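You operate a simulated robot arm through the tools that you are given. There is no shell and no other tool. Be economical: measure what you need, move in short steps, check, and stop when the job is done.

You run a simulated robot arm. Do the job below in one go: nothing can be reset, and whatever is moved stays where it is left.

TASK
Put one of the paper balls from the ends bench top on top of the grey pulley. Then take the green sponge and leave it on the tall rack upper shelf. Then take the blue ring and leave it on the right rack bottom shelf. Then fetch the green cap bottle and stand it on top of the small orange spool. Then put the small grey spool on the winder deck. Then put the white cloth on the mend bench top away on the line bench top. Then push the right blue flap shut. Keep to this order. Set down upright: green cap bottle, small grey spool.

It is judged by the outcome, as a careful person would: the job done as asked, and still so three seconds after it is handed in. It fails if anything else is knocked over, pushed out of place, dropped, spilled or broken. Lids that push on must go on centred and level and be pressed home; caps that screw on are set level and turned clockwise until they are tight. Flat cloth is picked up by pressing the open fingertips on it (5 to 10 N) and closing them slowly along it; thin cloth reads only 2 to 8 mm in the jaws.

THE ROBOT
A 7-joint arm with a two-finger parallel gripper on a trunk, on a base that drives. Base frame: it is fixed to the floor where the robot stands at the start and does not move with it; the origin is under the middle of the robot, x ahead of it, y to its left, z up; the surface under the hand at the start is at about z = 0.76. Units: m, rad, N and s.
With the tool pointing down near the work surface it reaches from about 0.2 to 0.74 m from the robot's upright axis, wherever it stands. Its first joint turns from -2.897 to 2.897 rad. Places, roughly: blue ring (6x6x3 cm) [0.5, 0.6, 0.8]; green cap bottle [0.5, 1.5, 0.75]; green sponge (8x5x5 cm) [0.8, 0.4, 0.8]; grey pulley (10x10x3 cm) [0.4, 0.2, 0.8]; line bench top [8.8, 1.5, 0.8]; paper ball (5x4x3 cm) [0.4, -0.2, 0.8]; right blue flap [0.9, 7.9, 0.7]; right rack bottom shelf [0.5, 4.5, 0.1]; small grey spool (6x6x8 cm) [0.5, 1.6, 0.8]; small orange spool (6x6x8 cm) [0.4, -1.7, 0.8]; tall rack upper shelf [0.5, 4.1, 1.2]; white cloth (6x5x3 cm) [0.3, 2.5, 0.8]; winder deck (12x22 cm) [0.7, 3.16, 0.8]. Payload 1.57 kg.
Tool frame: the origin (TCP) lies between the finger pads and is the grasp point; the fingertips stand 0.03 m ahead of it; z points along the fingers, y is the line along which they close. Largest opening 0.11 m; finger width 0.024, thickness 0.012; the body of the gripper, 0.048 by 0.112 m, starts 0.078 m behind the TCP.
Orientation is told as [roll, pitch, yaw] about the base's x, y, z axes, in that order, counted from this pose: with the fingers straight down and closing along the base's y, the tool's x points along the base's -x, its y along +y and its z along -z.

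THE INTERFACE
- The arm moves only by the tool nudge_tool. Its argument "commands" is a list that holds one entry, the list of rows, each a list of 7 numbers: the shift along the tool's x, y, z in m, then the turn, a rotation vector about the tool's x, y, z in rad, then the gripper command, from -1 (shut) to 1 (fully open), values between in proportion. In form: [[[tx, ty, tz, rx, ry, rz, grip], ...]]. A call has 1 to 20 rows; each row is the pose to reach, as a shift and turn from the pose commanded when the call began, along the tool's axes at that moment. Rows are played at 5 a second. More than 0.05 m and 0.15 rad between two rows, or a gripper value outside its range, and nothing of the call is played. A pose out of reach is approached as far as the arm can. The call stops where the force on the tool passes 40 N (or 10 N more than at its start, if that is more) or the arm is blocked; 0.2 s more then pass. Each finger travels about 0.045 m/s and halts on what it meets, pressing with about 43 N; the grip force reading is that of the motor and also rises with nothing between the fingers. The clock runs only during rows and for 0.2 s after the last one: add rows that repeat a pose to give the fingers time. It gives the time, the measured TCP pose, the force on the tool (base axes), the opening and the grip force at its end, in the units of the frame above (readings bear some noise), with the torque about the TCP (base axes, N m) and any sound that the robot's microphone picked up.
- Cameras (640 x 400 px; columns grow to the right, rows downward): "scene" is now at [0.0212, 0.149, 1.4384]; the picture's right is [-0.05, -1.00, 0.00], its down [-0.71, 0.04, -0.70] and it looks along [0.70, -0.04, -0.71] (base axes); focal length 265 px, centre (320, 200). "wrist" rides on the gripper at [0.07, 0.016, -0.141] in the tool frame; the picture's right is [-0.23, 0.97, 0.00], its down [-0.86, -0.20, -0.48] and it looks along [-0.47, -0.11, 0.88] (tool axes); focal length 222 px, centre (320, 200). There is no depth. A picture from a camera that has moved, and an enlarged one, comes with that camera's place and axes in the base frame and with its lens.
- camera(camera): a new picture of that camera. The clock stands still meanwhile.
- slide_trunk(by): slides the trunk up (or, below 0, down) by that many m; the arm and the scene camera ride with it, the base frame stays. It gives what a move gives, with no picture.
- roll_base(legs): drives the robot by 1 to 6 legs, each [ahead, turn to the left] in m and rad, along the robot's own axes; the way and the turn of a leg run together, so that a leg with both is an arc; at most 1.5 m and 3.142 rad a leg. The arm and the cameras ride along, it lands a little off, and it stops where it bumps. It gives what a move gives.
- turn_head(pan, tilt): turns the head with the scene camera to pan (to the left, within 2.705 rad either way) and tilt (down, from -0.506 to 1.204), counted from straight ahead of the robot. It gives what a move gives.
- inspect(camera, box): a new picture of the part [left, top, right, bottom] of that camera's present view, enlarged. The clock stands still meanwhile.
- finish_job(): hands the job in; it is judged then, once.

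Work in short steps. Places have to be worked out from the pictures, the camera data and where the tool is seen: move nearer, look again, correct. Check each grasp and each placing, and mend what went wrong. You have 196 turns and 166 pictures in all, those below and enlarged ones among them. Open the gripper and draw the arm clear of the work before you hand the job in, unless the task says otherwise; then end with one line.

The tools are called after "Request:" by a JSON object that holds its "api" and its "payload". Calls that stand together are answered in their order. nudge_tool: Moves the arm, as the interface text tells. Its arguments: {"type":"object","properties":{"commands":{"type":"array"}},"required":["commands"]} The other tools are called the same way: slide_trunk (by) slides the trunk up or down; roll_base (legs) drives the base; turn_head (pan, tilt) turns the head that bears the scene camera; camera (camera) takes a picture; inspect (camera, box) takes an enlarged picture of a part of a camera's view; finish_job () hands the job in.

At the start:

```text
t: 0.0
eef_pos: [0.4366, 0.018, 1.0418]
tcp_rot: [-0.001, 0.001, -0.002]
ft_force: [0.4, 0.5, -0.3]
moment: [-0.02, 0.01, 0.03]
opening: 0.11
grasp_force: 0.2
trunk travel left (down, up): [-0.375, 0.215]
robot x, y, heading: [0.0013, 0.004, 0.002]
head pan, tilt: [-0.054, 0.794]
```

scene: 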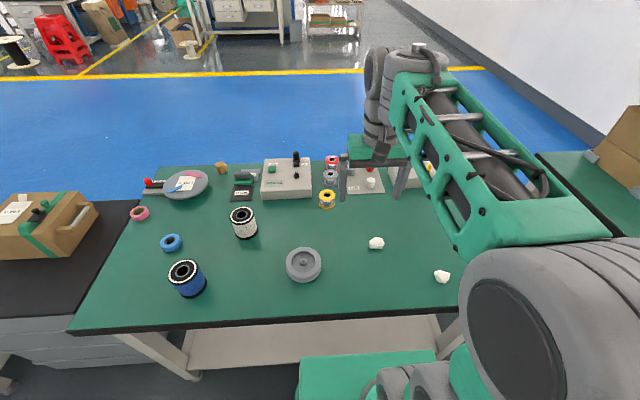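
wrist: 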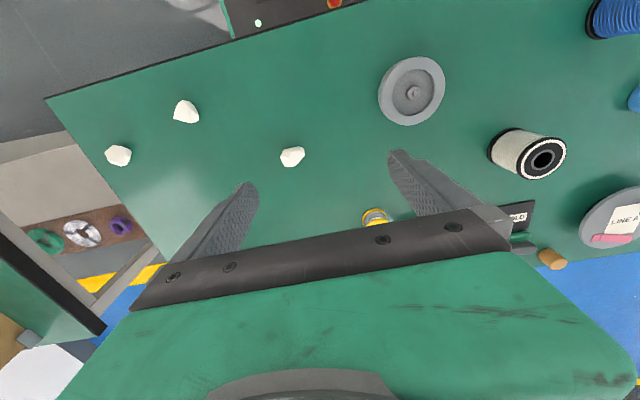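

The nearest paper ball seems to be near (0.483, -0.048) and the pulley near (0.413, 0.174). I move above the ball and look with the wrist camera.

Request:
{"api": "nudge_tool", "payload": {"commands": [[[-0.015, -0.022, 0.03, 0, 0, 0, 1], [-0.03, -0.044, 0.06, 0, 0, 0, 1], [-0.046, -0.066, 0.09, 0, 0, 0, 1], [-0.046, -0.066, 0.13, 0, 0, 0, 1], [-0.046, -0.066, 0.14, 0, 0, 0, 1]]]}}

Request:
{"api": "camera", "payload": {"camera": "wrist"}}

Request:
{"api": "camera", "payload": {"camera": "scene"}}

```text
t: 1.2
eef_pos: [0.4808, -0.0475, 0.9013]
tcp_rot: [0.0, 0.0, 0.001]
ft_force: [-0.9, 0.6, -0.2]
moment: [0.01, 0.01, 0.01]
opening: 0.1099
grasp_force: 0.0
trunk travel left (down, up): [-0.375, 0.215]
robot x, y, heading: [0.0008, -0.0018, 0.001]
head pan, tilt: [-0.054, 0.794]
```

```text
163 pictures are left
camera wrist: at [0.412, -0.0327, 1.0438], right [0.23, 0.97, 0.0], down [0.86, -0.2, 0.48], along [0.47, -0.11, -0.88], focal length 222 px, centre (320, 200)
```

wrist: 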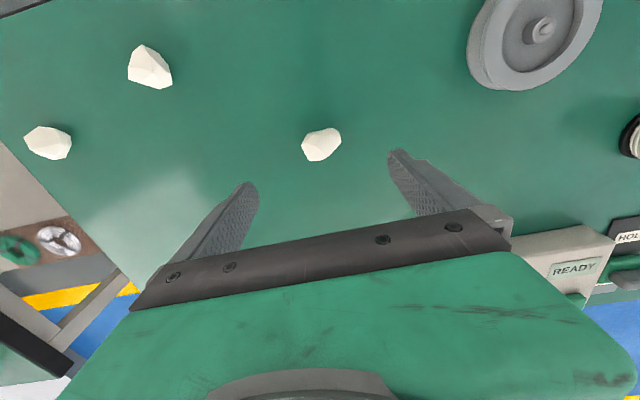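

```text
162 pictures are left
camera scene: at [0.0212, 0.149, 1.4384], right [-0.05, -1.0, 0.0], down [-0.71, 0.04, -0.7], along [0.7, -0.04, -0.71], focal length 265 px, centre (320, 200)
```

scene: 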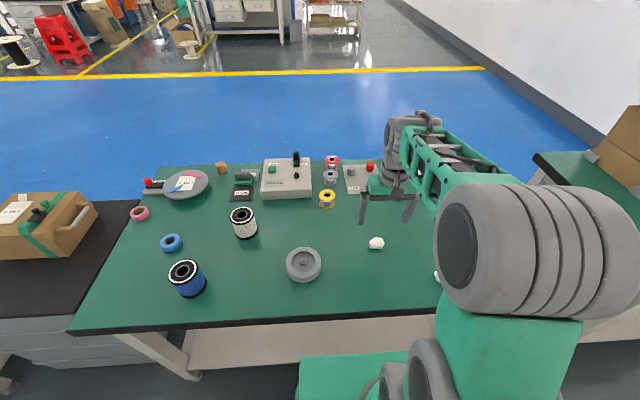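

The ball is at about (0.480, -0.046), right beneath the TCP. I descend to z≈0.797 and close.

Request:
{"api": "nudge_tool", "payload": {"commands": [[[0, 0.001, 0.04, 0, 0, 0, 1], [0, 0.001, 0.08, 0, 0, 0, 1], [0, 0.001, 0.095, 0, 0, 0, 1], [0, 0.001, 0.106, 0, 0, 0, 1], [0, 0.001, 0.106, 0, 0, 0, -0.2], [0, 0.001, 0.106, 0, 0, 0, -0.5], [0, 0.001, 0.106, 0, 0, 0, -0.6], [0, 0.001, 0.106, 0, 0, 0, -0.6], [0, 0.001, 0.106, 0, 0, 0, -0.6], [0, 0.001, 0.106, 0, 0, 0, -0.6]]]}}

Request:
{"api": "camera", "payload": {"camera": "wrist"}}

```text
t: 3.4
eef_pos: [0.4815, -0.0481, 0.7964]
tcp_rot: [0.0, 0.001, -0.001]
ft_force: [0.1, 0.5, 0.3]
moment: [0.02, -0.01, -0.02]
opening: 0.0411
grasp_force: 30.2
trunk travel left (down, up): [-0.375, 0.215]
robot x, y, heading: [-0.0028, 0.0011, -0.004]
head pan, tilt: [-0.054, 0.794]
```

```text
161 pictures are left
camera wrist: at [0.4123, -0.0327, 0.9384], right [0.23, 0.97, 0.0], down [0.86, -0.2, 0.48], along [0.47, -0.11, -0.88], focal length 222 px, centre (320, 200)
```

wrist: 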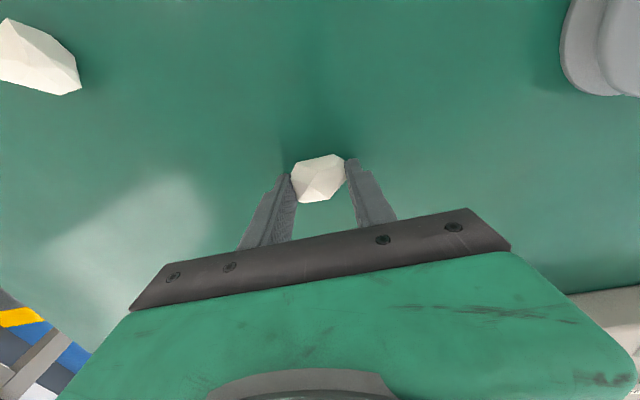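

Held at 41 mm. I lift it and carry it over the pulley at about (0.416, 0.174).

Request:
{"api": "nudge_tool", "payload": {"commands": [[[0, 0, -0.04, 0, 0, 0, -0.6], [0, 0, -0.08, 0, 0, 0, -0.6], [0.013, 0.045, -0.08, 0, 0, 0, -0.6], [0.026, 0.09, -0.08, 0, 0, 0, -0.6], [0.039, 0.135, -0.08, 0, 0, 0, -0.6], [0.052, 0.18, -0.08, 0, 0, 0, -0.6], [0.064, 0.222, -0.08, 0, 0, 0, -0.6], [0.064, 0.222, -0.08, 0, 0, 0, -0.6]]]}}

Request:
{"api": "camera", "payload": {"camera": "wrist"}}

Request:
{"api": "inspect", "payload": {"camera": "scene", "box": [220, 180, 400, 300]}}

```text
t: 5.2
eef_pos: [0.4175, 0.174, 0.8762]
tcp_rot: [-0.001, 0.0, 0.001]
ft_force: [-0.3, -0.7, 0.2]
moment: [-0.05, -0.01, -0.02]
opening: 0.0361
grasp_force: 43.0
trunk travel left (down, up): [-0.375, 0.215]
robot x, y, heading: [0.0044, -0.0001, -0.002]
head pan, tilt: [-0.054, 0.794]
```

```text
160 pictures are left
camera wrist: at [0.3485, 0.1899, 1.0181], right [0.23, 0.97, 0.0], down [0.85, -0.2, 0.48], along [0.47, -0.11, -0.88], focal length 222 px, centre (320, 200)
```

wrist: 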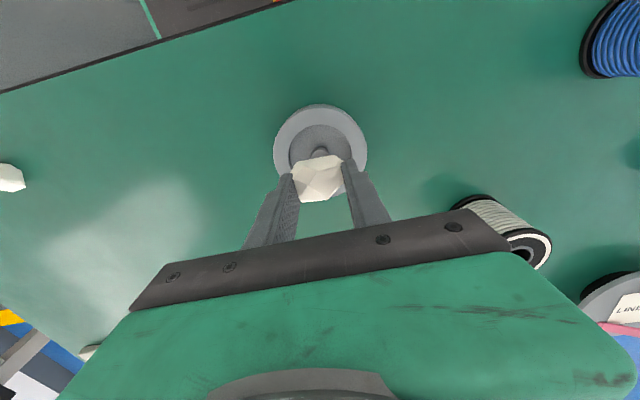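

```text
3.33 times, centred on (310, 240) of scene
camera zoom: at [0.0211, 0.1493, 1.4384], right [-0.05, -1.0, 0.0], down [-0.71, 0.04, -0.7], along [0.7, -0.04, -0.71], focal length 885 px, centre (353, 67)
```

zoom: 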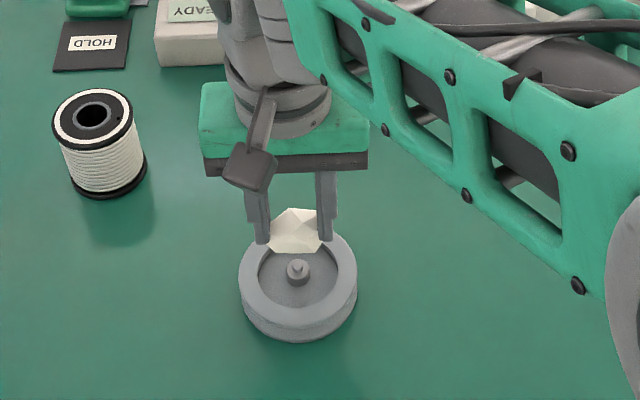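

Pulley centre is about (0.411, 0.175). I lower slowly until the ball touches.

Request:
{"api": "nudge_tool", "payload": {"commands": [[[0.006, 0.001, 0.03, 0, 0, 0, -0.6], [0.006, 0.001, 0.045, 0, 0, 0, -0.6], [0.006, 0.001, 0.05, 0, 0, 0, -0.6], [0.006, 0.001, 0.05, 0, 0, 0, -0.6]]]}}

Request:
{"api": "inspect", "payload": {"camera": "scene", "box": [260, 220, 350, 290]}}

```text
t: 6.2
eef_pos: [0.4112, 0.1766, 0.8264]
tcp_rot: [-0.001, 0.0, -0.002]
ft_force: [0.5, 0.6, 2.5]
moment: [0.01, 0.02, 0.0]
opening: 0.0361
grasp_force: 43.0
trunk travel left (down, up): [-0.375, 0.215]
robot x, y, heading: [0.0029, 0.0011, 0.001]
head pan, tilt: [-0.054, 0.794]
```

```text
5.71 times, centred on (305, 255) of scene
camera zoom: at [0.021, 0.149, 1.4385], right [-0.05, -1.0, 0.0], down [-0.71, 0.04, -0.7], along [0.7, -0.04, -0.71], focal length 1517 px, centre (406, -114)
```

zoom: 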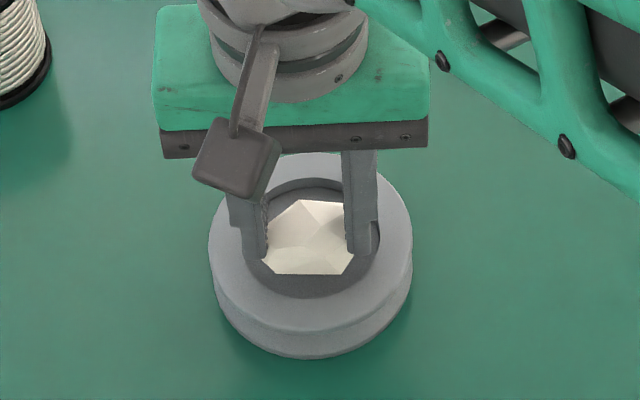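

Contact is felt (2.5 N). I open slightly, rise, and check.

Request:
{"api": "nudge_tool", "payload": {"commands": [[[0, 0, 0, 0, 0, 0, -0.3], [0, 0, 0, 0, 0, 0, -0.1], [0, 0, 0, 0, 0, 0, 0.05], [0, 0, 0, 0, 0, 0, 0.05], [0, 0, -0.03, 0, 0, 0, 0.05], [0, 0, -0.07, 0, 0, 0, 0.05], [0, 0, -0.12, 0, 0, 0, 0.5], [0, 0, -0.12, 0, 0, 0, 1]]]}}

Request:
{"api": "camera", "payload": {"camera": "wrist"}}

Request:
{"api": "inspect", "payload": {"camera": "scene", "box": [260, 220, 350, 290]}}

```text
t: 8.0
eef_pos: [0.4111, 0.1742, 0.9481]
tcp_rot: [0.0, 0.0, -0.001]
ft_force: [0.1, 0.6, 0.0]
moment: [0.01, -0.02, -0.01]
opening: 0.108
grasp_force: 0.0
trunk travel left (down, up): [-0.375, 0.215]
robot x, y, heading: [-0.0017, 0.0015, 0.0]
head pan, tilt: [-0.054, 0.794]
```

```text
157 pictures are left
camera wrist: at [0.3415, 0.1906, 1.0895], right [0.23, 0.97, 0.0], down [0.86, -0.2, 0.48], along [0.47, -0.11, -0.88], focal length 222 px, centre (320, 200)
```

wrist: 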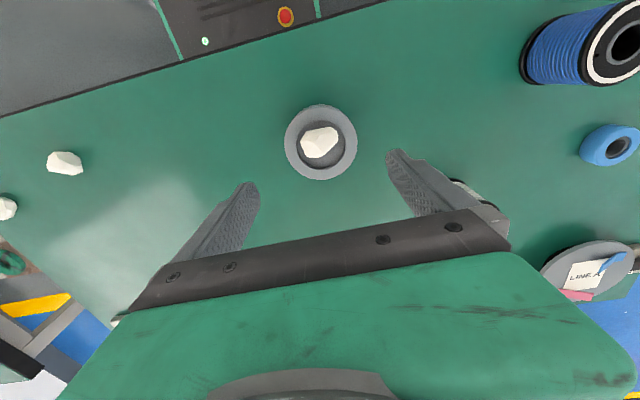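

```text
5.71 times, centred on (305, 255) of scene
camera zoom: at [0.021, 0.1489, 1.4384], right [-0.05, -1.0, 0.0], down [-0.71, 0.04, -0.7], along [0.7, -0.04, -0.71], focal length 1517 px, centre (406, -114)
```

zoom: 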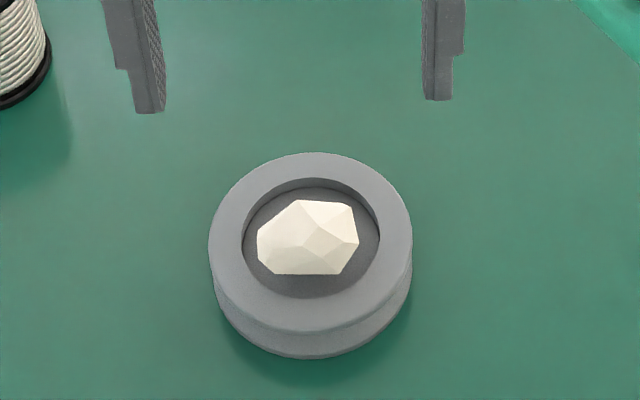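

The ball rests on the pulley. Next the green sponge near (0.8, 0.4): I inspect that region.

Request:
{"api": "inspect", "payload": {"camera": "scene", "box": [120, 140, 360, 290]}}

```text
2.67 times, centred on (240, 215) of scene
camera zoom: at [0.021, 0.1489, 1.4384], right [-0.05, -1.0, 0.0], down [-0.71, 0.04, -0.7], along [0.7, -0.04, -0.71], focal length 708 px, centre (533, 160)
```

zoom: 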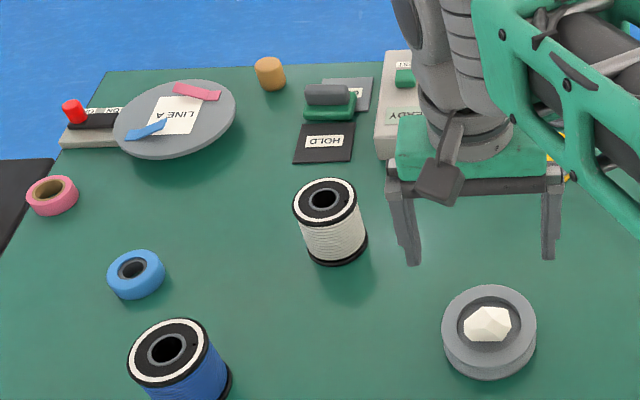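

The sponge seems at (0.79, 0.39), out of reach from here, so I need to reposition. I look down at the base clearance and then along the aisle to the left.

Request:
{"api": "turn_head", "payload": {"pan": 0.5, "tilt": 1.2}}

Request:
{"api": "camera", "payload": {"camera": "scene"}}

Request:
{"api": "turn_head", "payload": {"pan": 1.45, "tilt": 0.45}}

Request:
{"api": "camera", "payload": {"camera": "scene"}}

```text
t: 9.0
eef_pos: [0.4101, 0.1752, 0.9462]
tcp_rot: [0.0, 0.0, 0.0]
ft_force: [0.5, 0.5, 0.0]
moment: [0.0, -0.03, -0.01]
opening: 0.1099
grasp_force: 0.0
trunk travel left (down, up): [-0.375, 0.215]
robot x, y, heading: [0.0017, -0.0006, -0.002]
head pan, tilt: [0.499, 1.201]
```

```text
154 pictures are left
camera scene: at [-0.0105, 0.1802, 1.4103], right [0.48, -0.88, 0.0], down [-0.82, -0.45, -0.36], along [0.32, 0.17, -0.93], focal length 265 px, centre (320, 200)
```

scene: 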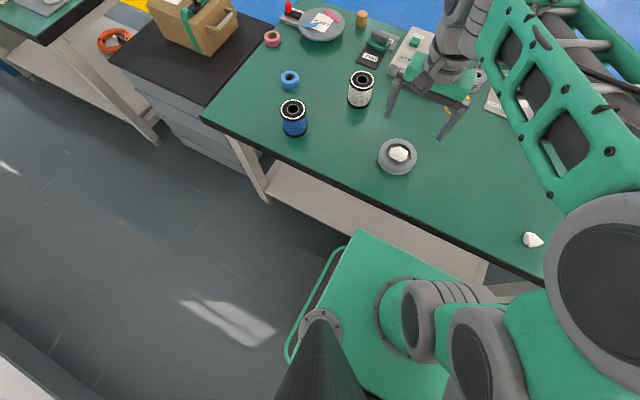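

```text
t: 10.2
eef_pos: [0.4109, 0.176, 0.9469]
tcp_rot: [0.001, 0.0, 0.0]
ft_force: [0.6, 0.5, -0.1]
moment: [0.0, -0.02, -0.01]
opening: 0.1098
grasp_force: 0.1
trunk travel left (down, up): [-0.375, 0.215]
robot x, y, heading: [0.0006, -0.0001, 0.0]
head pan, tilt: [1.45, 0.45]
```

```text
153 pictures are left
camera scene: at [-0.0485, 0.2447, 1.4684], right [0.99, -0.12, 0.0], down [-0.05, -0.43, -0.9], along [0.11, 0.89, -0.44], focal length 265 px, centre (320, 200)
```

scene: 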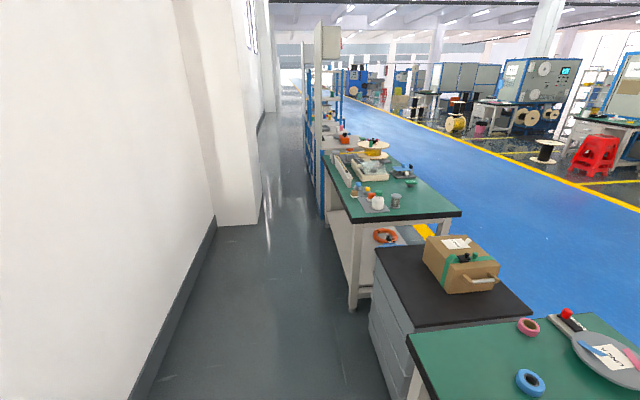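

The base front is almost at the bench's lower shelf, so I'll go sideways to the bench (heading +y), where the base is narrower. I back away in an arc turning left.

Request:
{"api": "roll_base", "payload": {"legs": [[-0.47, 1.57]]}}

Request:
{"api": "turn_head", "payload": {"pan": -0.6, "tilt": 1.0}}

Request:
{"api": "camera", "payload": {"camera": "scene"}}

```text
t: 14.4
eef_pos: [-0.4754, 0.11, 0.9468]
tcp_rot: [0.0, 0.0, 1.573]
ft_force: [0.0, 0.0, 0.2]
moment: [-0.04, 0.04, 0.01]
opening: 0.1101
grasp_force: 0.0
trunk travel left (down, up): [-0.375, 0.215]
robot x, y, heading: [-0.2971, -0.3003, 1.568]
head pan, tilt: [1.45, 0.45]
cut short: leg 1
```

```text
t: 16.4
eef_pos: [-0.4758, 0.1107, 0.9462]
tcp_rot: [0.0, 0.0, 1.571]
ft_force: [1.1, -0.6, -0.4]
moment: [0.03, 0.01, -0.01]
opening: 0.1103
grasp_force: 0.0
trunk travel left (down, up): [-0.375, 0.215]
robot x, y, heading: [-0.302, -0.3044, 1.57]
head pan, tilt: [-0.6, 1.0]
```

```text
152 pictures are left
camera scene: at [-0.4153, -0.303, 1.4229], right [0.82, -0.57, 0.0], down [-0.48, -0.69, -0.54], along [0.31, 0.45, -0.84], focal length 265 px, centre (320, 200)
```

scene: 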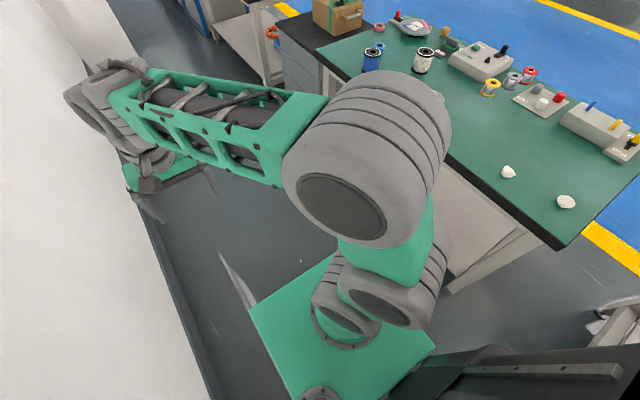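

Pose is right. Now the S-curve towards the bench side.

Request:
{"api": "roll_base", "payload": {"legs": [[0.4, -0.9], [0.4, 0.9]]}}

Request:
{"api": "camera", "payload": {"camera": "scene"}}

```text
t: 20.6
eef_pos: [0.0144, 0.6307, 0.9486]
tcp_rot: [0.002, -0.001, 1.09]
ft_force: [0.0, -0.7, -0.1]
moment: [-0.01, 0.01, -0.01]
opening: 0.1099
grasp_force: 0.0
trunk travel left (down, up): [-0.375, 0.215]
robot x, y, heading: [-0.0257, 0.1846, 0.993]
head pan, tilt: [-0.6, 1.0]
stopped in leg 2: the robot was blocked; the commanded pose is now the measured one
```

```text
151 pictures are left
camera scene: at [-0.1241, 0.2471, 1.423], right [0.39, -0.92, 0.0], down [-0.78, -0.32, -0.54], along [0.5, 0.21, -0.84], focal length 265 px, centre (320, 200)
```

scene: 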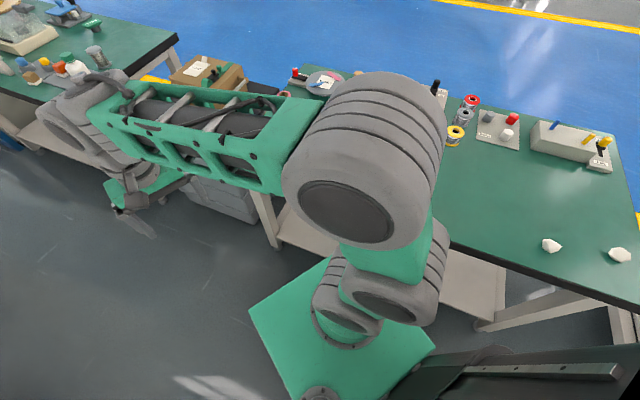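

Base corner met the lower shelf at x≈0.30. I back out turning parallel, then approach along a gentler S-curve ending at x≈0.05.

Request:
{"api": "roll_base", "payload": {"legs": [[-0.2, 0.577], [-0.27, 0]]}}

```text
t: 24.1
eef_pos: [-0.2914, 0.1184, 0.9476]
tcp_rot: [0.0, -0.001, 1.672]
ft_force: [-0.8, 0.2, -0.4]
moment: [-0.01, 0.03, 0.04]
opening: 0.11
grasp_force: 0.0
trunk travel left (down, up): [-0.375, 0.215]
robot x, y, heading: [-0.0832, -0.2746, 1.577]
head pan, tilt: [-0.6, 1.0]
```

Request:
{"api": "roll_base", "payload": {"legs": [[0.325, -0.416], [0.325, 0.41]]}}

Request:
{"api": "turn_head", "payload": {"pan": -1.3, "tilt": 0.9}}

Request:
{"api": "camera", "payload": {"camera": "scene"}}

```text
t: 27.2
eef_pos: [-0.0737, 0.5778, 0.9479]
tcp_rot: [0.001, -0.004, 1.362]
ft_force: [-0.2, 0.2, -0.1]
moment: [-0.01, -0.01, 0.03]
opening: 0.1102
grasp_force: 0.0
trunk travel left (down, up): [-0.375, 0.215]
robot x, y, heading: [-0.004, 0.1425, 1.202]
head pan, tilt: [-0.6, 1.0]
stopped in leg 2: the robot was blocked; the commanded pose is now the measured one
```

```text
t: 28.3
eef_pos: [-0.0748, 0.5772, 0.9475]
tcp_rot: [0.001, -0.001, 1.362]
ft_force: [0.0, -0.3, 0.3]
moment: [0.02, 0.0, 0.01]
opening: 0.1099
grasp_force: 0.1
trunk travel left (down, up): [-0.375, 0.215]
robot x, y, heading: [-0.0023, 0.144, 1.198]
head pan, tilt: [-1.3, 0.901]
```

```text
150 pictures are left
camera scene: at [-0.0935, 0.1352, 1.4301], right [-0.1, -1.0, 0.0], down [-0.78, 0.08, -0.62], along [0.62, -0.06, -0.78], focal length 265 px, centre (320, 200)
```

scene: 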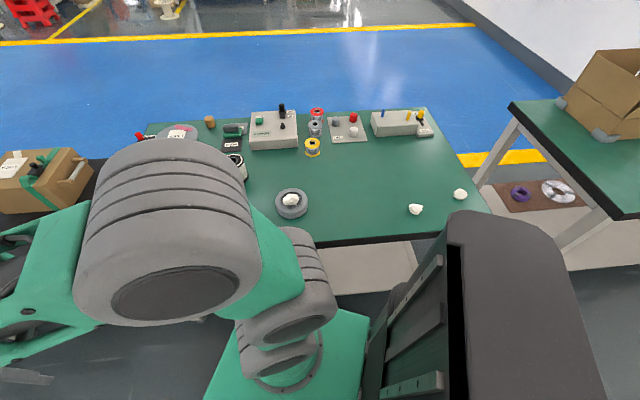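

Blocked again by the lower frame. Turning left in place is free; then back and take a very gentle S to end at x≈0.045 parallel to the bench.

Request:
{"api": "roll_base", "payload": {"legs": [[0, 0.368], [-0.3, 0], [0.24, -0.2], [0.24, 0.2]]}}

Request:
{"api": "camera", "payload": {"camera": "scene"}}

```text
t: 34.2
eef_pos: [-0.1772, 0.7045, 0.9478]
tcp_rot: [0.001, -0.004, 1.731]
ft_force: [-0.2, -0.3, -0.3]
moment: [-0.01, -0.01, 0.01]
opening: 0.11
grasp_force: 0.0
trunk travel left (down, up): [-0.375, 0.215]
robot x, y, heading: [0.045, 0.3223, 1.571]
head pan, tilt: [-1.3, 0.901]
```

```text
149 pictures are left
camera scene: at [-0.0367, 0.2842, 1.4301], right [0.27, -0.96, 0.0], down [-0.76, -0.21, -0.62], along [0.6, 0.17, -0.78], focal length 265 px, centre (320, 200)
```

scene: 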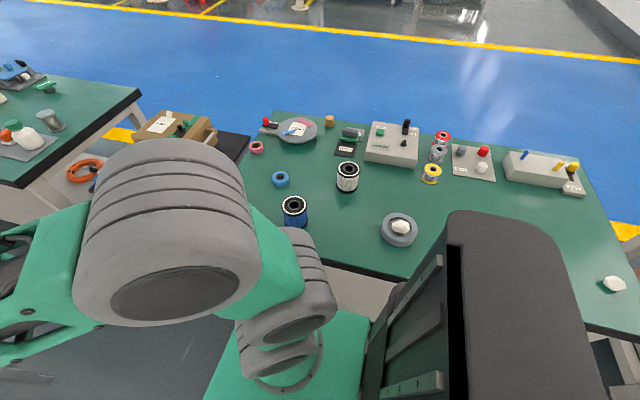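

Parked at (0.045, 0.322) alongside the bench. Now I swing the arm over to the right, above the bench, keeping the tool's yaw near 1.57 so the fingers close across the sponge's narrow side (x).

Request:
{"api": "nudge_tool", "payload": {"commands": [[[0.009, -0.0451, -0.01, 0, 0, 0, 1], [0.018, -0.0902, -0.02, 0, 0, 0, 1], [0.027, -0.1353, -0.03, 0, 0, 0, 1], [0.036, -0.1804, -0.03, 0, 0, 0, 1], [0.045, -0.2255, -0.03, 0, 0, 0, 1], [0.054, -0.2706, -0.03, 0, 0, 0, 1], [0.063, -0.3157, -0.03, 0, 0, 0, 1], [0.0931, -0.3514, -0.03, 0, 0, 0, 1], [0.1232, -0.3871, -0.03, 0, 0, 0, 1], [0.1533, -0.4228, -0.03, 0, 0, 0, 1], [0.1834, -0.4585, -0.03, 0, 0, 0, 1], [0.2135, -0.4942, -0.03, 0, 0, 0.03, 1], [0.2528, -0.5122, -0.03, 0, 0, 0.06, 1], [0.2921, -0.5302, -0.03, 0, 0, 0.09, 1], [0.3314, -0.5482, -0.03, 0, 0, 0.12, 1], [0.3707, -0.5662, -0.03, 0, 0, 0.15, 1], [0.41, -0.5842, -0.03, 0, 0, 0.16, 1], [0.41, -0.5842, -0.03, 0, 0, 0.16, 1]]]}}

Request:
{"api": "camera", "payload": {"camera": "wrist"}}

Request:
{"api": "camera", "payload": {"camera": "scene"}}

```text
t: 38.0
eef_pos: [0.4643, 0.392, 0.976]
tcp_rot: [0.002, -0.002, 1.57]
ft_force: [0.5, -0.6, -0.5]
moment: [0.05, 0.04, 0.02]
opening: 0.1098
grasp_force: 0.1
trunk travel left (down, up): [-0.375, 0.215]
robot x, y, heading: [0.043, 0.3274, 1.569]
head pan, tilt: [-1.3, 0.901]
```

```text
148 pictures are left
camera wrist: at [0.4499, 0.3204, 1.118], right [-0.97, 0.23, 0.0], down [0.2, 0.85, 0.48], along [0.11, 0.47, -0.88], focal length 222 px, centre (320, 200)
```

wrist: 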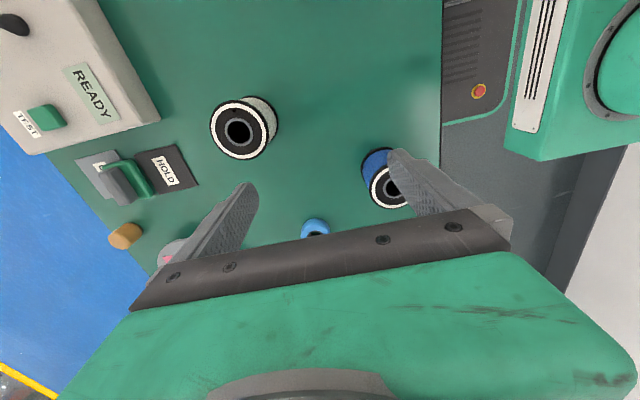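

```text
147 pictures are left
camera scene: at [-0.0362, 0.2841, 1.4302], right [0.27, -0.96, 0.0], down [-0.76, -0.21, -0.62], along [0.6, 0.17, -0.78], focal length 265 px, centre (320, 200)
```

scene: 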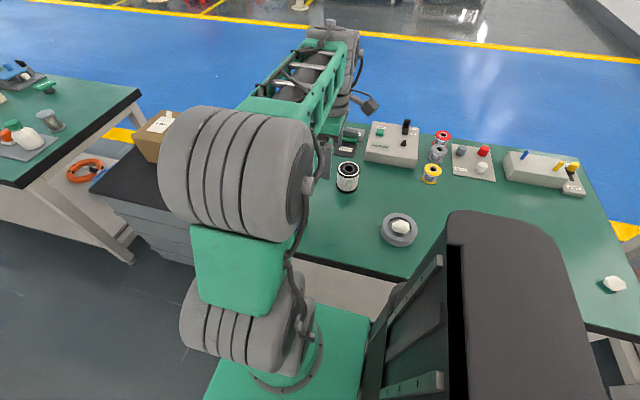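

I inspect the object between the grey and HOLD cards.

Request:
{"api": "inspect", "payload": {"camera": "wrist", "box": [60, 110, 220, 210]}}

Request:
{"api": "inspect", "payload": {"camera": "scene", "box": [310, 110, 390, 160]}}

```text
4.00 times, centred on (140, 160) of wrist
camera zoom: at [0.4499, 0.3204, 1.118], right [-0.97, 0.23, 0.0], down [0.2, 0.85, 0.48], along [0.11, 0.47, -0.88], focal length 888 px, centre (1040, 360)
```

zoom: 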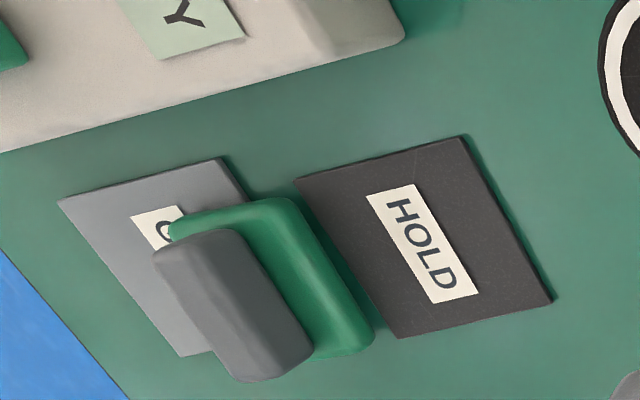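

```text
8.00 times, centred on (350, 135) of scene
camera zoom: at [-0.0362, 0.2841, 1.4302], right [0.27, -0.96, 0.0], down [-0.76, -0.21, -0.62], along [0.6, 0.17, -0.78], focal length 2123 px, centre (80, 720)
```

zoom: 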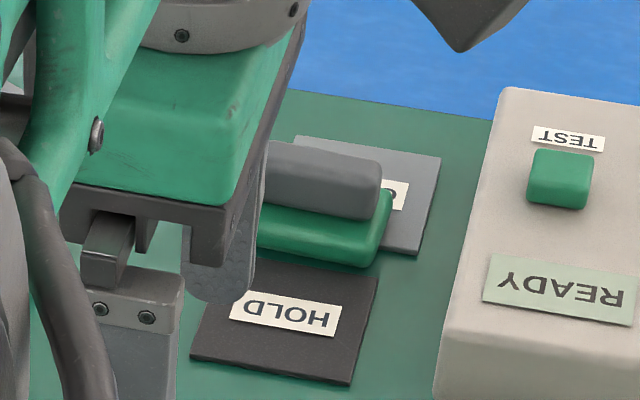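

The sponge (green with grey top) sits at about (0.791, 0.393). I move over it at z≈0.93.

Request:
{"api": "nudge_tool", "payload": {"commands": [[[0, -0.045, 0, 0, 0, 0, 1], [0, -0.09, 0.01, 0, 0, 0, 1], [0, -0.135, 0.02, 0, 0, 0, 1], [0, -0.18, 0.03, 0, 0, 0, 1], [0, -0.225, 0.04, 0, 0, 0, 1], [0, -0.27, 0.046, 0, 0, 0, 1], [0, -0.31, 0.046, 0, 0, 0, 1], [0, -0.327, 0.046, 0, 0, 0, 1], [0, -0.327, 0.046, 0, 0, 0, 1]]]}}

Request:
{"api": "camera", "payload": {"camera": "wrist"}}

Request:
{"api": "camera", "payload": {"camera": "scene"}}

```text
t: 40.0
eef_pos: [0.7078, 0.3865, 0.91]
tcp_rot: [0.002, -0.003, 1.572]
ft_force: [0.3, 0.4, -0.2]
moment: [0.01, -0.02, 0.0]
opening: 0.1099
grasp_force: 0.0
out of reach, approached as far as the arm can: row 6, 7, 8, 9
trunk travel left (down, up): [-0.375, 0.215]
robot x, y, heading: [0.048, 0.3236, 1.571]
head pan, tilt: [-1.3, 0.901]
```

```text
144 pictures are left
camera wrist: at [0.6924, 0.3157, 1.0521], right [-0.97, 0.23, 0.0], down [0.2, 0.85, 0.48], along [0.11, 0.47, -0.88], focal length 222 px, centre (320, 200)
```

wrist: 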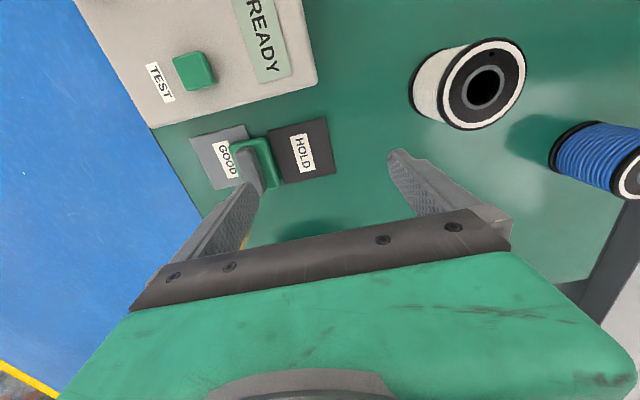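

```text
143 pictures are left
camera scene: at [-0.0368, 0.2843, 1.4301], right [0.27, -0.96, 0.0], down [-0.76, -0.21, -0.62], along [0.6, 0.17, -0.78], focal length 265 px, centre (320, 200)
```

scene: 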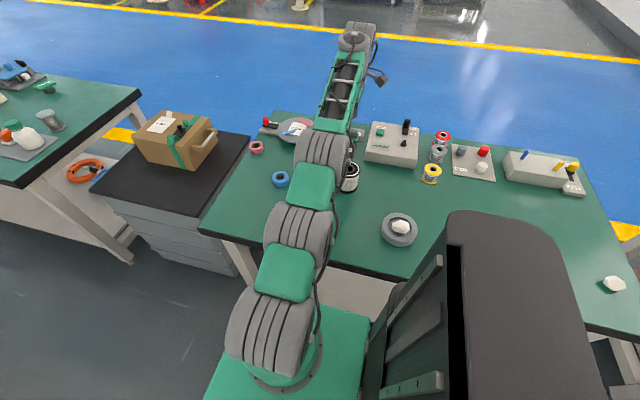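

The arm is nearly straight at this trunk height. Raising the trunk should level the shoulder with the wrist and extend the reach.

Request:
{"api": "slide_trunk", "payload": {"by": 0.2}}

Request:
{"api": "nudge_tool", "payload": {"commands": [[[0, 0, 0.03, 0, 0, 0, 1], [0, 0, 0.03, 0, 0, 0, 1]]]}}

```text
t: 42.2
eef_pos: [0.7089, 0.3868, 1.1107]
tcp_rot: [0.002, -0.002, 1.57]
ft_force: [-0.5, -0.5, 0.0]
moment: [-0.01, -0.01, 0.0]
opening: 0.1098
grasp_force: 0.0
trunk travel left (down, up): [-0.575, 0.015]
robot x, y, heading: [0.0461, 0.322, 1.568]
head pan, tilt: [-1.3, 0.901]
```

```text
t: 42.8
eef_pos: [0.7069, 0.3888, 1.0798]
tcp_rot: [0.001, -0.001, 1.571]
ft_force: [0.4, 0.0, -0.1]
moment: [0.04, -0.02, 0.0]
opening: 0.1098
grasp_force: 0.1
trunk travel left (down, up): [-0.575, 0.015]
robot x, y, heading: [0.0428, 0.3216, 1.57]
head pan, tilt: [-1.3, 0.901]
```

Now down to z≈0.93 and outward.

Request:
{"api": "nudge_tool", "payload": {"commands": [[[0, 0, 0.05, 0, 0, 0, 1], [0, 0, 0.1, 0, 0, 0, 1], [0, -0.02, 0.14, 0, 0, 0, 1], [0, -0.04, 0.15, 0, 0, 0, 1], [0, -0.06, 0.15, 0, 0, 0, 1], [0, -0.085, 0.15, 0, 0, 0, 1], [0, -0.085, 0.15, 0, 0, 0, 1]]]}}

Request:
{"api": "camera", "payload": {"camera": "wrist"}}

```text
t: 44.4
eef_pos: [0.734, 0.387, 0.9352]
tcp_rot: [0.002, 0.0, 1.571]
ft_force: [0.0, -1.0, -0.1]
moment: [-0.01, 0.03, 0.01]
opening: 0.11
grasp_force: 0.0
out of reach, approached as far as the arm can: row 4, 5, 6, 7
trunk travel left (down, up): [-0.575, 0.015]
robot x, y, heading: [0.0461, 0.3298, 1.572]
head pan, tilt: [-1.3, 0.901]
```

```text
142 pictures are left
camera wrist: at [0.7177, 0.3158, 1.0774], right [-0.97, 0.23, 0.0], down [0.2, 0.85, 0.48], along [0.11, 0.47, -0.88], focal length 222 px, centre (320, 200)
```

wrist: 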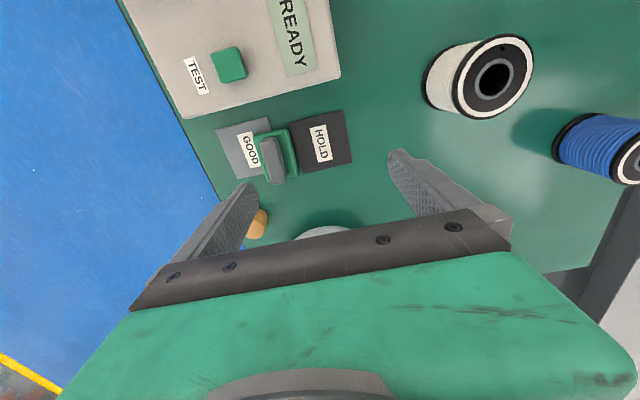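

At full stretch with the tool vertical it's still short by 6 cm. I'll turn the tool to close along y (sponge length 8 cm) and tilt it outward to gain reach.

Request:
{"api": "nudge_tool", "payload": {"commands": [[[0, 0.01, 0, 0, 0, 0.14, 1], [0, 0.02, 0, 0, 0, 0.28, 1], [0, 0.03, 0, 0, 0, 0.42, 1], [0, 0.03, 0, 0, 0, 0.56, 1], [0, 0.03, 0, 0, 0, 0.7, 1], [0, 0.03, 0, 0, 0, 0.84, 1], [0, 0.03, 0, 0, 0, 0.98, 1], [0, 0.03, 0, 0, 0, 1.12, 1], [0, 0.03, 0, 0, 0, 1.26, 1], [0, 0.03, 0, 0, 0, 1.4, 1], [0, 0.03, 0, 0, 0, 1.54, 1], [0, 0.03, 0, 0, 0, 1.571, 1]]]}}

Request:
{"api": "nudge_tool", "payload": {"commands": [[[0, 0, 0, 0, -0.1, 0, 1], [0, 0, 0, 0, -0.2, 0, 1], [-0.02, 0, 0, 0, -0.3, 0, 1], [-0.04, 0, 0, 0, -0.4, 0, 1], [-0.06, 0, 0, 0, -0.45, 0, 1], [-0.075, 0, 0, 0, -0.5, 0, 1], [-0.075, 0, 0, 0, -0.5, 0, 1]]]}}

Request:
{"api": "camera", "payload": {"camera": "wrist"}}

```text
t: 47.0
eef_pos: [0.717, 0.3874, 0.937]
tcp_rot: [0.001, 0.004, -0.001]
ft_force: [-0.5, 0.7, 0.6]
moment: [0.03, -0.01, -0.02]
opening: 0.1101
grasp_force: 0.0
out of reach, approached as far as the arm can: row 2, 3, 4, 5, 6, 7, 8, 9, 10, 11, 12
trunk travel left (down, up): [-0.575, 0.015]
robot x, y, heading: [0.0444, 0.3259, 1.568]
head pan, tilt: [-1.3, 0.901]
```

```text
t: 48.6
eef_pos: [0.8295, 0.3844, 0.8525]
tcp_rot: [0.003, -0.5, -0.001]
ft_force: [0.4, -0.4, -0.5]
moment: [0.0, 0.01, -0.02]
opening: 0.1099
grasp_force: 0.0
out of reach, approached as far as the arm can: row 1, 2, 3, 4, 5, 6, 7
trunk travel left (down, up): [-0.575, 0.015]
robot x, y, heading: [0.0422, 0.3216, 1.572]
head pan, tilt: [-1.3, 0.901]
```

```text
141 pictures are left
camera wrist: at [0.702, 0.4002, 0.9442], right [0.2, 0.97, 0.11], down [0.52, -0.2, 0.83], along [0.83, -0.11, -0.55], focal length 222 px, centre (320, 200)
```

wrist: 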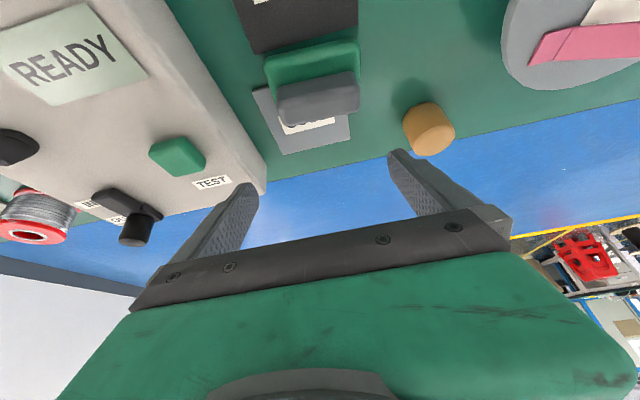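

Tilted, it reaches. The sponge's centre from this view is about (0.790, 0.397). I move back over it first.

Request:
{"api": "nudge_tool", "payload": {"commands": [[[0.017, 0.006, -0.014, 0, 0, 0, 1], [0.0344, 0.013, -0.0278, 0, 0, 0, 1], [0.0344, 0.013, -0.0278, 0, 0, 0, 1]]]}}

Request:
{"api": "camera", "payload": {"camera": "wrist"}}

Request:
{"api": "inspect", "payload": {"camera": "scene", "box": [290, 90, 410, 170]}}

```text
t: 49.4
eef_pos: [0.8261, 0.3946, 0.8508]
tcp_rot: [0.001, -0.495, -0.001]
ft_force: [0.0, -0.4, -0.1]
moment: [0.01, -0.02, -0.03]
opening: 0.1099
grasp_force: 0.0
out of reach, approached as far as the arm can: row 1, 2, 3
trunk travel left (down, up): [-0.575, 0.015]
robot x, y, heading: [0.0432, 0.3259, 1.573]
head pan, tilt: [-1.3, 0.901]
```

```text
140 pictures are left
camera wrist: at [0.6979, 0.4097, 0.9425], right [0.2, 0.97, 0.11], down [0.52, -0.2, 0.83], along [0.83, -0.11, -0.55], focal length 222 px, centre (320, 200)
```

wrist: 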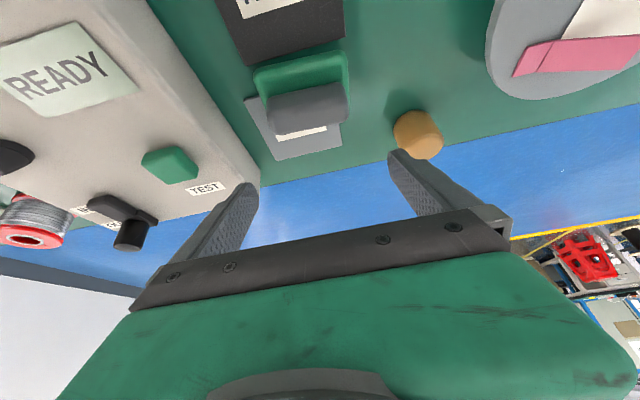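

```text
5.00 times, centred on (350, 130) of scene
camera zoom: at [-0.0366, 0.2844, 1.6302], right [0.27, -0.96, 0.0], down [-0.76, -0.21, -0.62], along [0.6, 0.17, -0.78], focal length 1327 px, centre (170, 550)
```

zoom: 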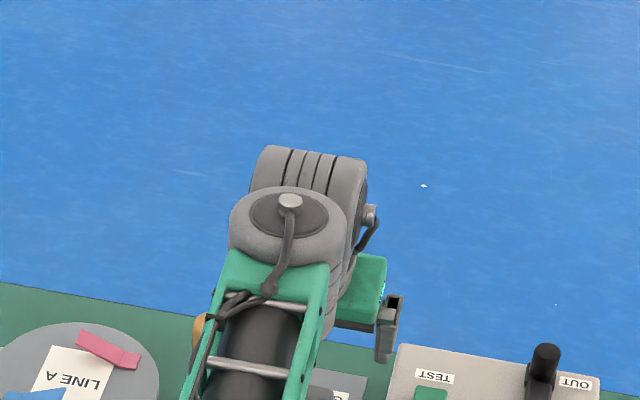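

The commanded pose is likely still the higher unreachable one (z≈0.94). I step the command down in small bits and watch what happens.

Request:
{"api": "nudge_tool", "payload": {"commands": [[[0.0144, 0, 0.0263, 0, 0, 0, 1], [0.0144, 0, 0.0263, 0, 0, 0, 1]]]}}

```text
t: 50.0
eef_pos: [0.8254, 0.3934, 0.821]
tcp_rot: [0.001, -0.497, -0.001]
ft_force: [-0.1, -0.9, 0.6]
moment: [-0.03, 0.0, -0.01]
opening: 0.11
grasp_force: 0.2
trunk travel left (down, up): [-0.575, 0.015]
robot x, y, heading: [0.0431, 0.3235, 1.568]
head pan, tilt: [-1.3, 0.901]
```

Now at (0.825, 0.393, 0.821). I shift back over the sponge along −x at this height.

Request:
{"api": "nudge_tool", "payload": {"commands": [[[0.017, 0.002, -0.009, 0, 0, 0, 1], [0.0334, 0.004, -0.0182, 0, 0, 0, 1], [0.0334, 0.004, -0.0182, 0, 0, 0, 1]]]}}

Request:
{"api": "camera", "payload": {"camera": "wrist"}}

```text
t: 50.8
eef_pos: [0.8242, 0.3979, 0.817]
tcp_rot: [0.0, -0.5, -0.002]
ft_force: [0.1, -0.2, -0.1]
moment: [0.05, -0.03, -0.03]
opening: 0.11
grasp_force: 0.0
out of reach, approached as far as the arm can: row 1, 2
trunk travel left (down, up): [-0.575, 0.015]
robot x, y, heading: [0.0437, 0.3231, 1.569]
head pan, tilt: [-1.3, 0.901]
```

```text
138 pictures are left
camera wrist: at [0.6954, 0.412, 0.9079], right [0.2, 0.97, 0.11], down [0.52, -0.2, 0.83], along [0.83, -0.11, -0.55], focal length 222 px, centre (320, 200)
```

wrist: 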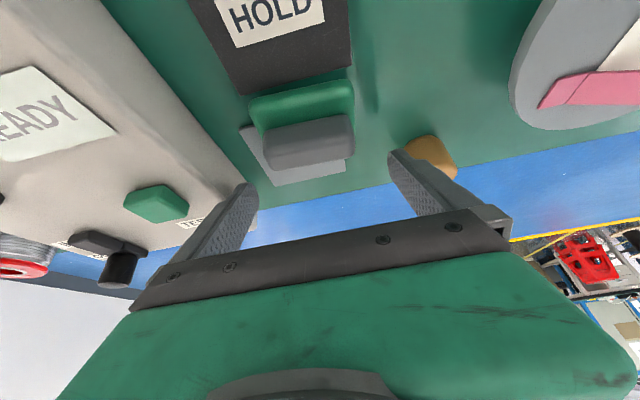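

Odd: the last row counted as reached. I hold still a moment to see whether it is just lagging.

Request:
{"api": "nudge_tool", "payload": {"commands": [[[0, 0, 0, 0, 0, 0, 1], [0, 0, 0, 0, 0, 0, 1], [0, 0, 0, 0, 0, 0, 1]]]}}

```text
t: 51.6
eef_pos: [0.8222, 0.3975, 0.8163]
tcp_rot: [0.001, -0.498, -0.002]
ft_force: [-0.5, -0.1, -0.1]
moment: [0.02, 0.02, 0.01]
opening: 0.11
grasp_force: 0.1
trunk travel left (down, up): [-0.575, 0.015]
robot x, y, heading: [0.0443, 0.3238, 1.572]
head pan, tilt: [-1.3, 0.901]
```

It seems a wrist joint limit prevents coming in with this tilt. I reduce the tilt by 0.2 rad while moving the TCP back, keeping the wrist where it is.

Request:
{"api": "nudge_tool", "payload": {"commands": [[[0.01, 0, -0.005, 0, 0.07, 0, 1], [0.02, 0, -0.0105, 0, 0.14, 0, 1], [0.029, 0, -0.0158, 0, 0.2, 0, 1], [0.029, 0, -0.0158, 0, 0.2, 0, 1]]]}}

Request:
{"api": "camera", "payload": {"camera": "wrist"}}

```text
t: 52.6
eef_pos: [0.7548, 0.3968, 0.8199]
tcp_rot: [0.0, -0.3, -0.002]
ft_force: [0.0, 0.0, -0.3]
moment: [0.03, -0.03, -0.02]
opening: 0.1099
grasp_force: 0.0
trunk travel left (down, up): [-0.575, 0.015]
robot x, y, heading: [0.0446, 0.3235, 1.572]
head pan, tilt: [-1.3, 0.901]
```

```text
137 pictures are left
camera wrist: at [0.6477, 0.4126, 0.9361], right [0.22, 0.97, 0.07], down [0.68, -0.2, 0.71], along [0.7, -0.11, -0.7], focal length 222 px, centre (320, 200)
```

wrist: 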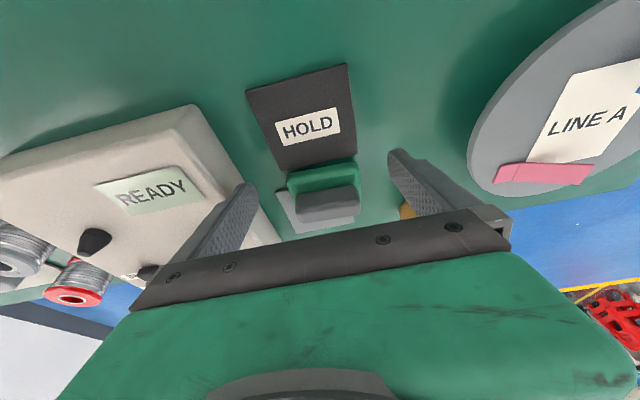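

Now reachable at tilt 0.3. Sponge centre again reads (0.791, 0.396). I move forward and down around it.

Request:
{"api": "nudge_tool", "payload": {"commands": [[[-0.0153, 0, 0.0048, 0, 0, 0, 1], [-0.0325, 0, 0.0102, 0, 0, 0, 1], [-0.0325, 0, 0.0102, 0, 0, 0, 1], [-0.0295, 0, 0.0202, 0, 0, 0, 1], [-0.0263, 0, 0.0302, 0, 0, 0, 1], [-0.0263, 0, 0.0302, 0, 0, 0, 1]]]}}

Request:
{"api": "camera", "payload": {"camera": "wrist"}}

```text
t: 54.0
eef_pos: [0.789, 0.3992, 0.7993]
tcp_rot: [0.001, -0.297, -0.002]
ft_force: [-0.6, 0.1, 1.1]
moment: [-0.01, 0.04, 0.01]
opening: 0.11
grasp_force: 0.0
trunk travel left (down, up): [-0.575, 0.015]
robot x, y, heading: [0.0465, 0.3281, 1.572]
head pan, tilt: [-1.3, 0.901]
```

```text
136 pictures are left
camera wrist: at [0.6814, 0.4129, 0.9143], right [0.22, 0.97, 0.07], down [0.68, -0.2, 0.71], along [0.7, -0.11, -0.7], focal length 222 px, centre (320, 200)
```

wrist: 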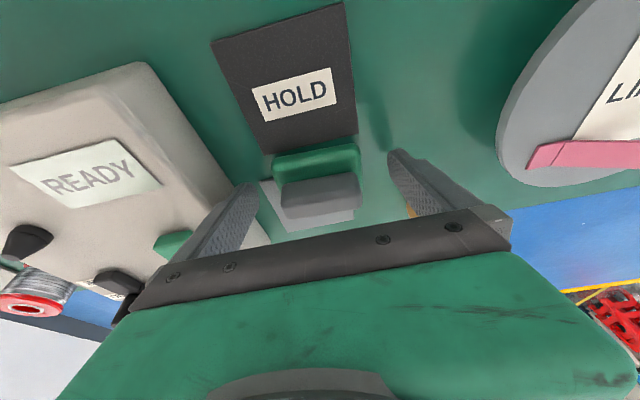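

Fingers straddle the sponge. I close.

Request:
{"api": "nudge_tool", "payload": {"commands": [[[0, 0, 0, 0, 0, 0, 0.4], [0, 0, 0, 0, 0, 0, 0.2], [0, 0, 0, 0, 0, 0, 0.0], [0, 0, 0, 0, 0, 0, 0.0], [0, 0, 0, 0, 0, 0, 0.0], [0, 0, 0, 0, 0, 0, 0.0]]]}}

Request:
{"api": "camera", "payload": {"camera": "wrist"}}

```text
t: 55.4
eef_pos: [0.789, 0.3985, 0.7992]
tcp_rot: [0.001, -0.297, -0.001]
ft_force: [1.7, -0.1, -0.9]
moment: [-0.02, 0.0, 0.0]
opening: 0.0691
grasp_force: 43.7
trunk travel left (down, up): [-0.575, 0.015]
robot x, y, heading: [0.0425, 0.326, 1.567]
head pan, tilt: [-1.3, 0.901]
```

```text
135 pictures are left
camera wrist: at [0.6815, 0.4129, 0.9144], right [0.22, 0.97, 0.07], down [0.68, -0.2, 0.71], along [0.7, -0.11, -0.7], focal length 222 px, centre (320, 200)
```

wrist: 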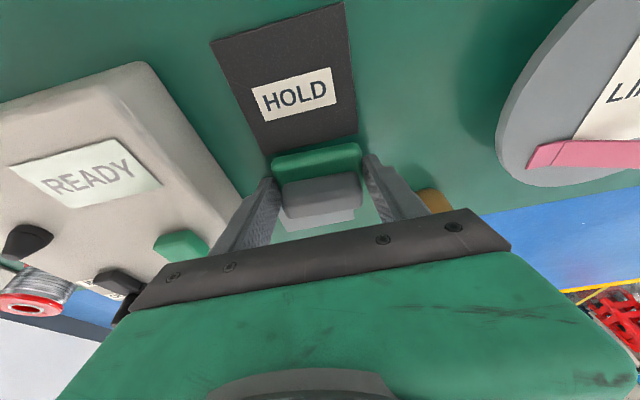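

Gripped at 69 mm. I lift and pull inward.

Request:
{"api": "nudge_tool", "payload": {"commands": [[[-0.0074, 0, -0.0239, 0, 0, 0, 0], [-0.0148, 0, -0.0478, 0, 0, 0, 0], [0.01, 0, -0.07, 0, 0, 0, 0], [0.035, 0, -0.095, 0, 0, 0, 0], [0.07, 0, -0.12, 0, 0, 0, 0], [0.105, 0, -0.14, 0, 0, 0, 0], [0.14, 0, -0.16, 0, 0, 0, 0], [0.14, 0, -0.16, 0, 0, 0, 0]]]}}

Request:
{"api": "camera", "payload": {"camera": "wrist"}}

```text
t: 57.2
eef_pos: [0.6083, 0.3965, 0.9114]
tcp_rot: [0.002, -0.298, -0.002]
ft_force: [0.0, -0.1, -0.3]
moment: [-0.03, 0.05, -0.03]
opening: 0.0692
grasp_force: 42.9
trunk travel left (down, up): [-0.575, 0.015]
robot x, y, heading: [0.0464, 0.3245, 1.565]
head pan, tilt: [-1.3, 0.901]
```

```text
134 pictures are left
camera wrist: at [0.5003, 0.4122, 1.0263], right [0.22, 0.97, 0.07], down [0.68, -0.2, 0.71], along [0.7, -0.11, -0.7], focal length 222 px, centre (320, 200)
```

wrist: 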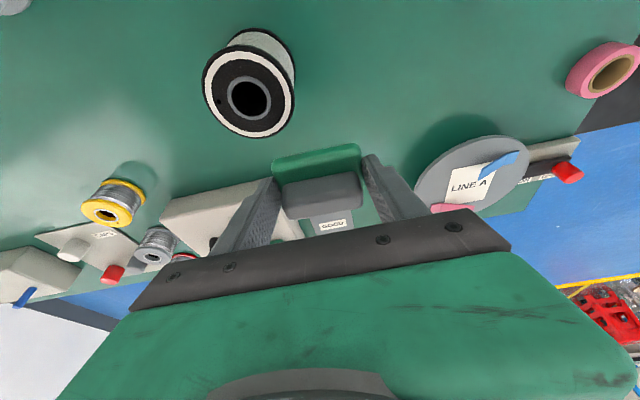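

The sponge is held. I level the tool, retract and raise to z≈1.0.

Request:
{"api": "nudge_tool", "payload": {"commands": [[[0.0264, 0, -0.0315, 0, 0.075, 0, 0], [0.0528, 0, -0.063, 0, 0.15, 0, 0], [0.079, 0, -0.0944, 0, 0.225, 0, 0], [0.1055, 0, -0.1258, 0, 0.297, 0, 0], [0.1055, 0, -0.1258, 0, 0.297, 0, 0]]]}}

Request:
{"api": "turn_head", "payload": {"pan": -0.25, "tilt": 0.35}}

Request:
{"api": "camera", "payload": {"camera": "scene"}}

```text
t: 58.4
eef_pos: [0.4711, 0.3974, 1.0001]
tcp_rot: [0.002, 0.0, 0.0]
ft_force: [0.1, 0.1, -0.3]
moment: [0.0, 0.0, 0.0]
opening: 0.0688
grasp_force: 42.8
trunk travel left (down, up): [-0.575, 0.015]
robot x, y, heading: [0.0435, 0.3247, 1.569]
head pan, tilt: [-1.3, 0.901]
```

```text
t: 59.7
eef_pos: [0.4705, 0.3964, 1.0008]
tcp_rot: [0.004, -0.001, 0.002]
ft_force: [-1.4, 0.4, -0.5]
moment: [0.01, 0.01, -0.01]
opening: 0.0688
grasp_force: 43.3
trunk travel left (down, up): [-0.575, 0.015]
robot x, y, heading: [0.0428, 0.3256, 1.57]
head pan, tilt: [-0.25, 0.351]
```

```text
133 pictures are left
camera scene: at [-0.0861, 0.3544, 1.6777], right [0.97, -0.25, 0.0], down [-0.09, -0.33, -0.94], along [0.23, 0.91, -0.34], focal length 265 px, centre (320, 200)
```

scene: 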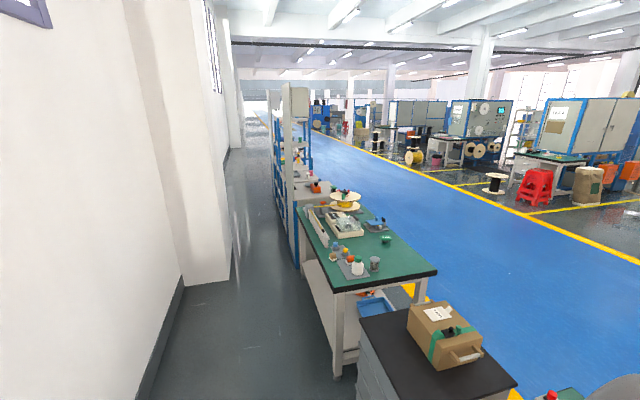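

I zoom in on the racks to see how the shelves open.

Request:
{"api": "inspect", "payload": {"camera": "scene", "box": [250, 70, 420, 290]}}

```text
1.82 times, centred on (335, 180) of scene
camera zoom: at [-0.0861, 0.3544, 1.6777], right [0.97, -0.25, 0.0], down [-0.09, -0.33, -0.94], along [0.23, 0.91, -0.34], focal length 483 px, centre (293, 236)
```

zoom: 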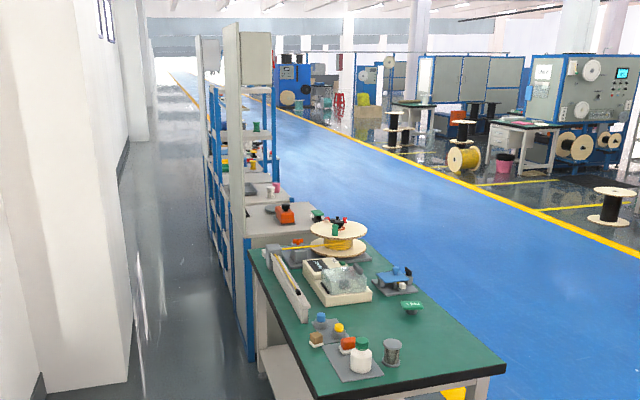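

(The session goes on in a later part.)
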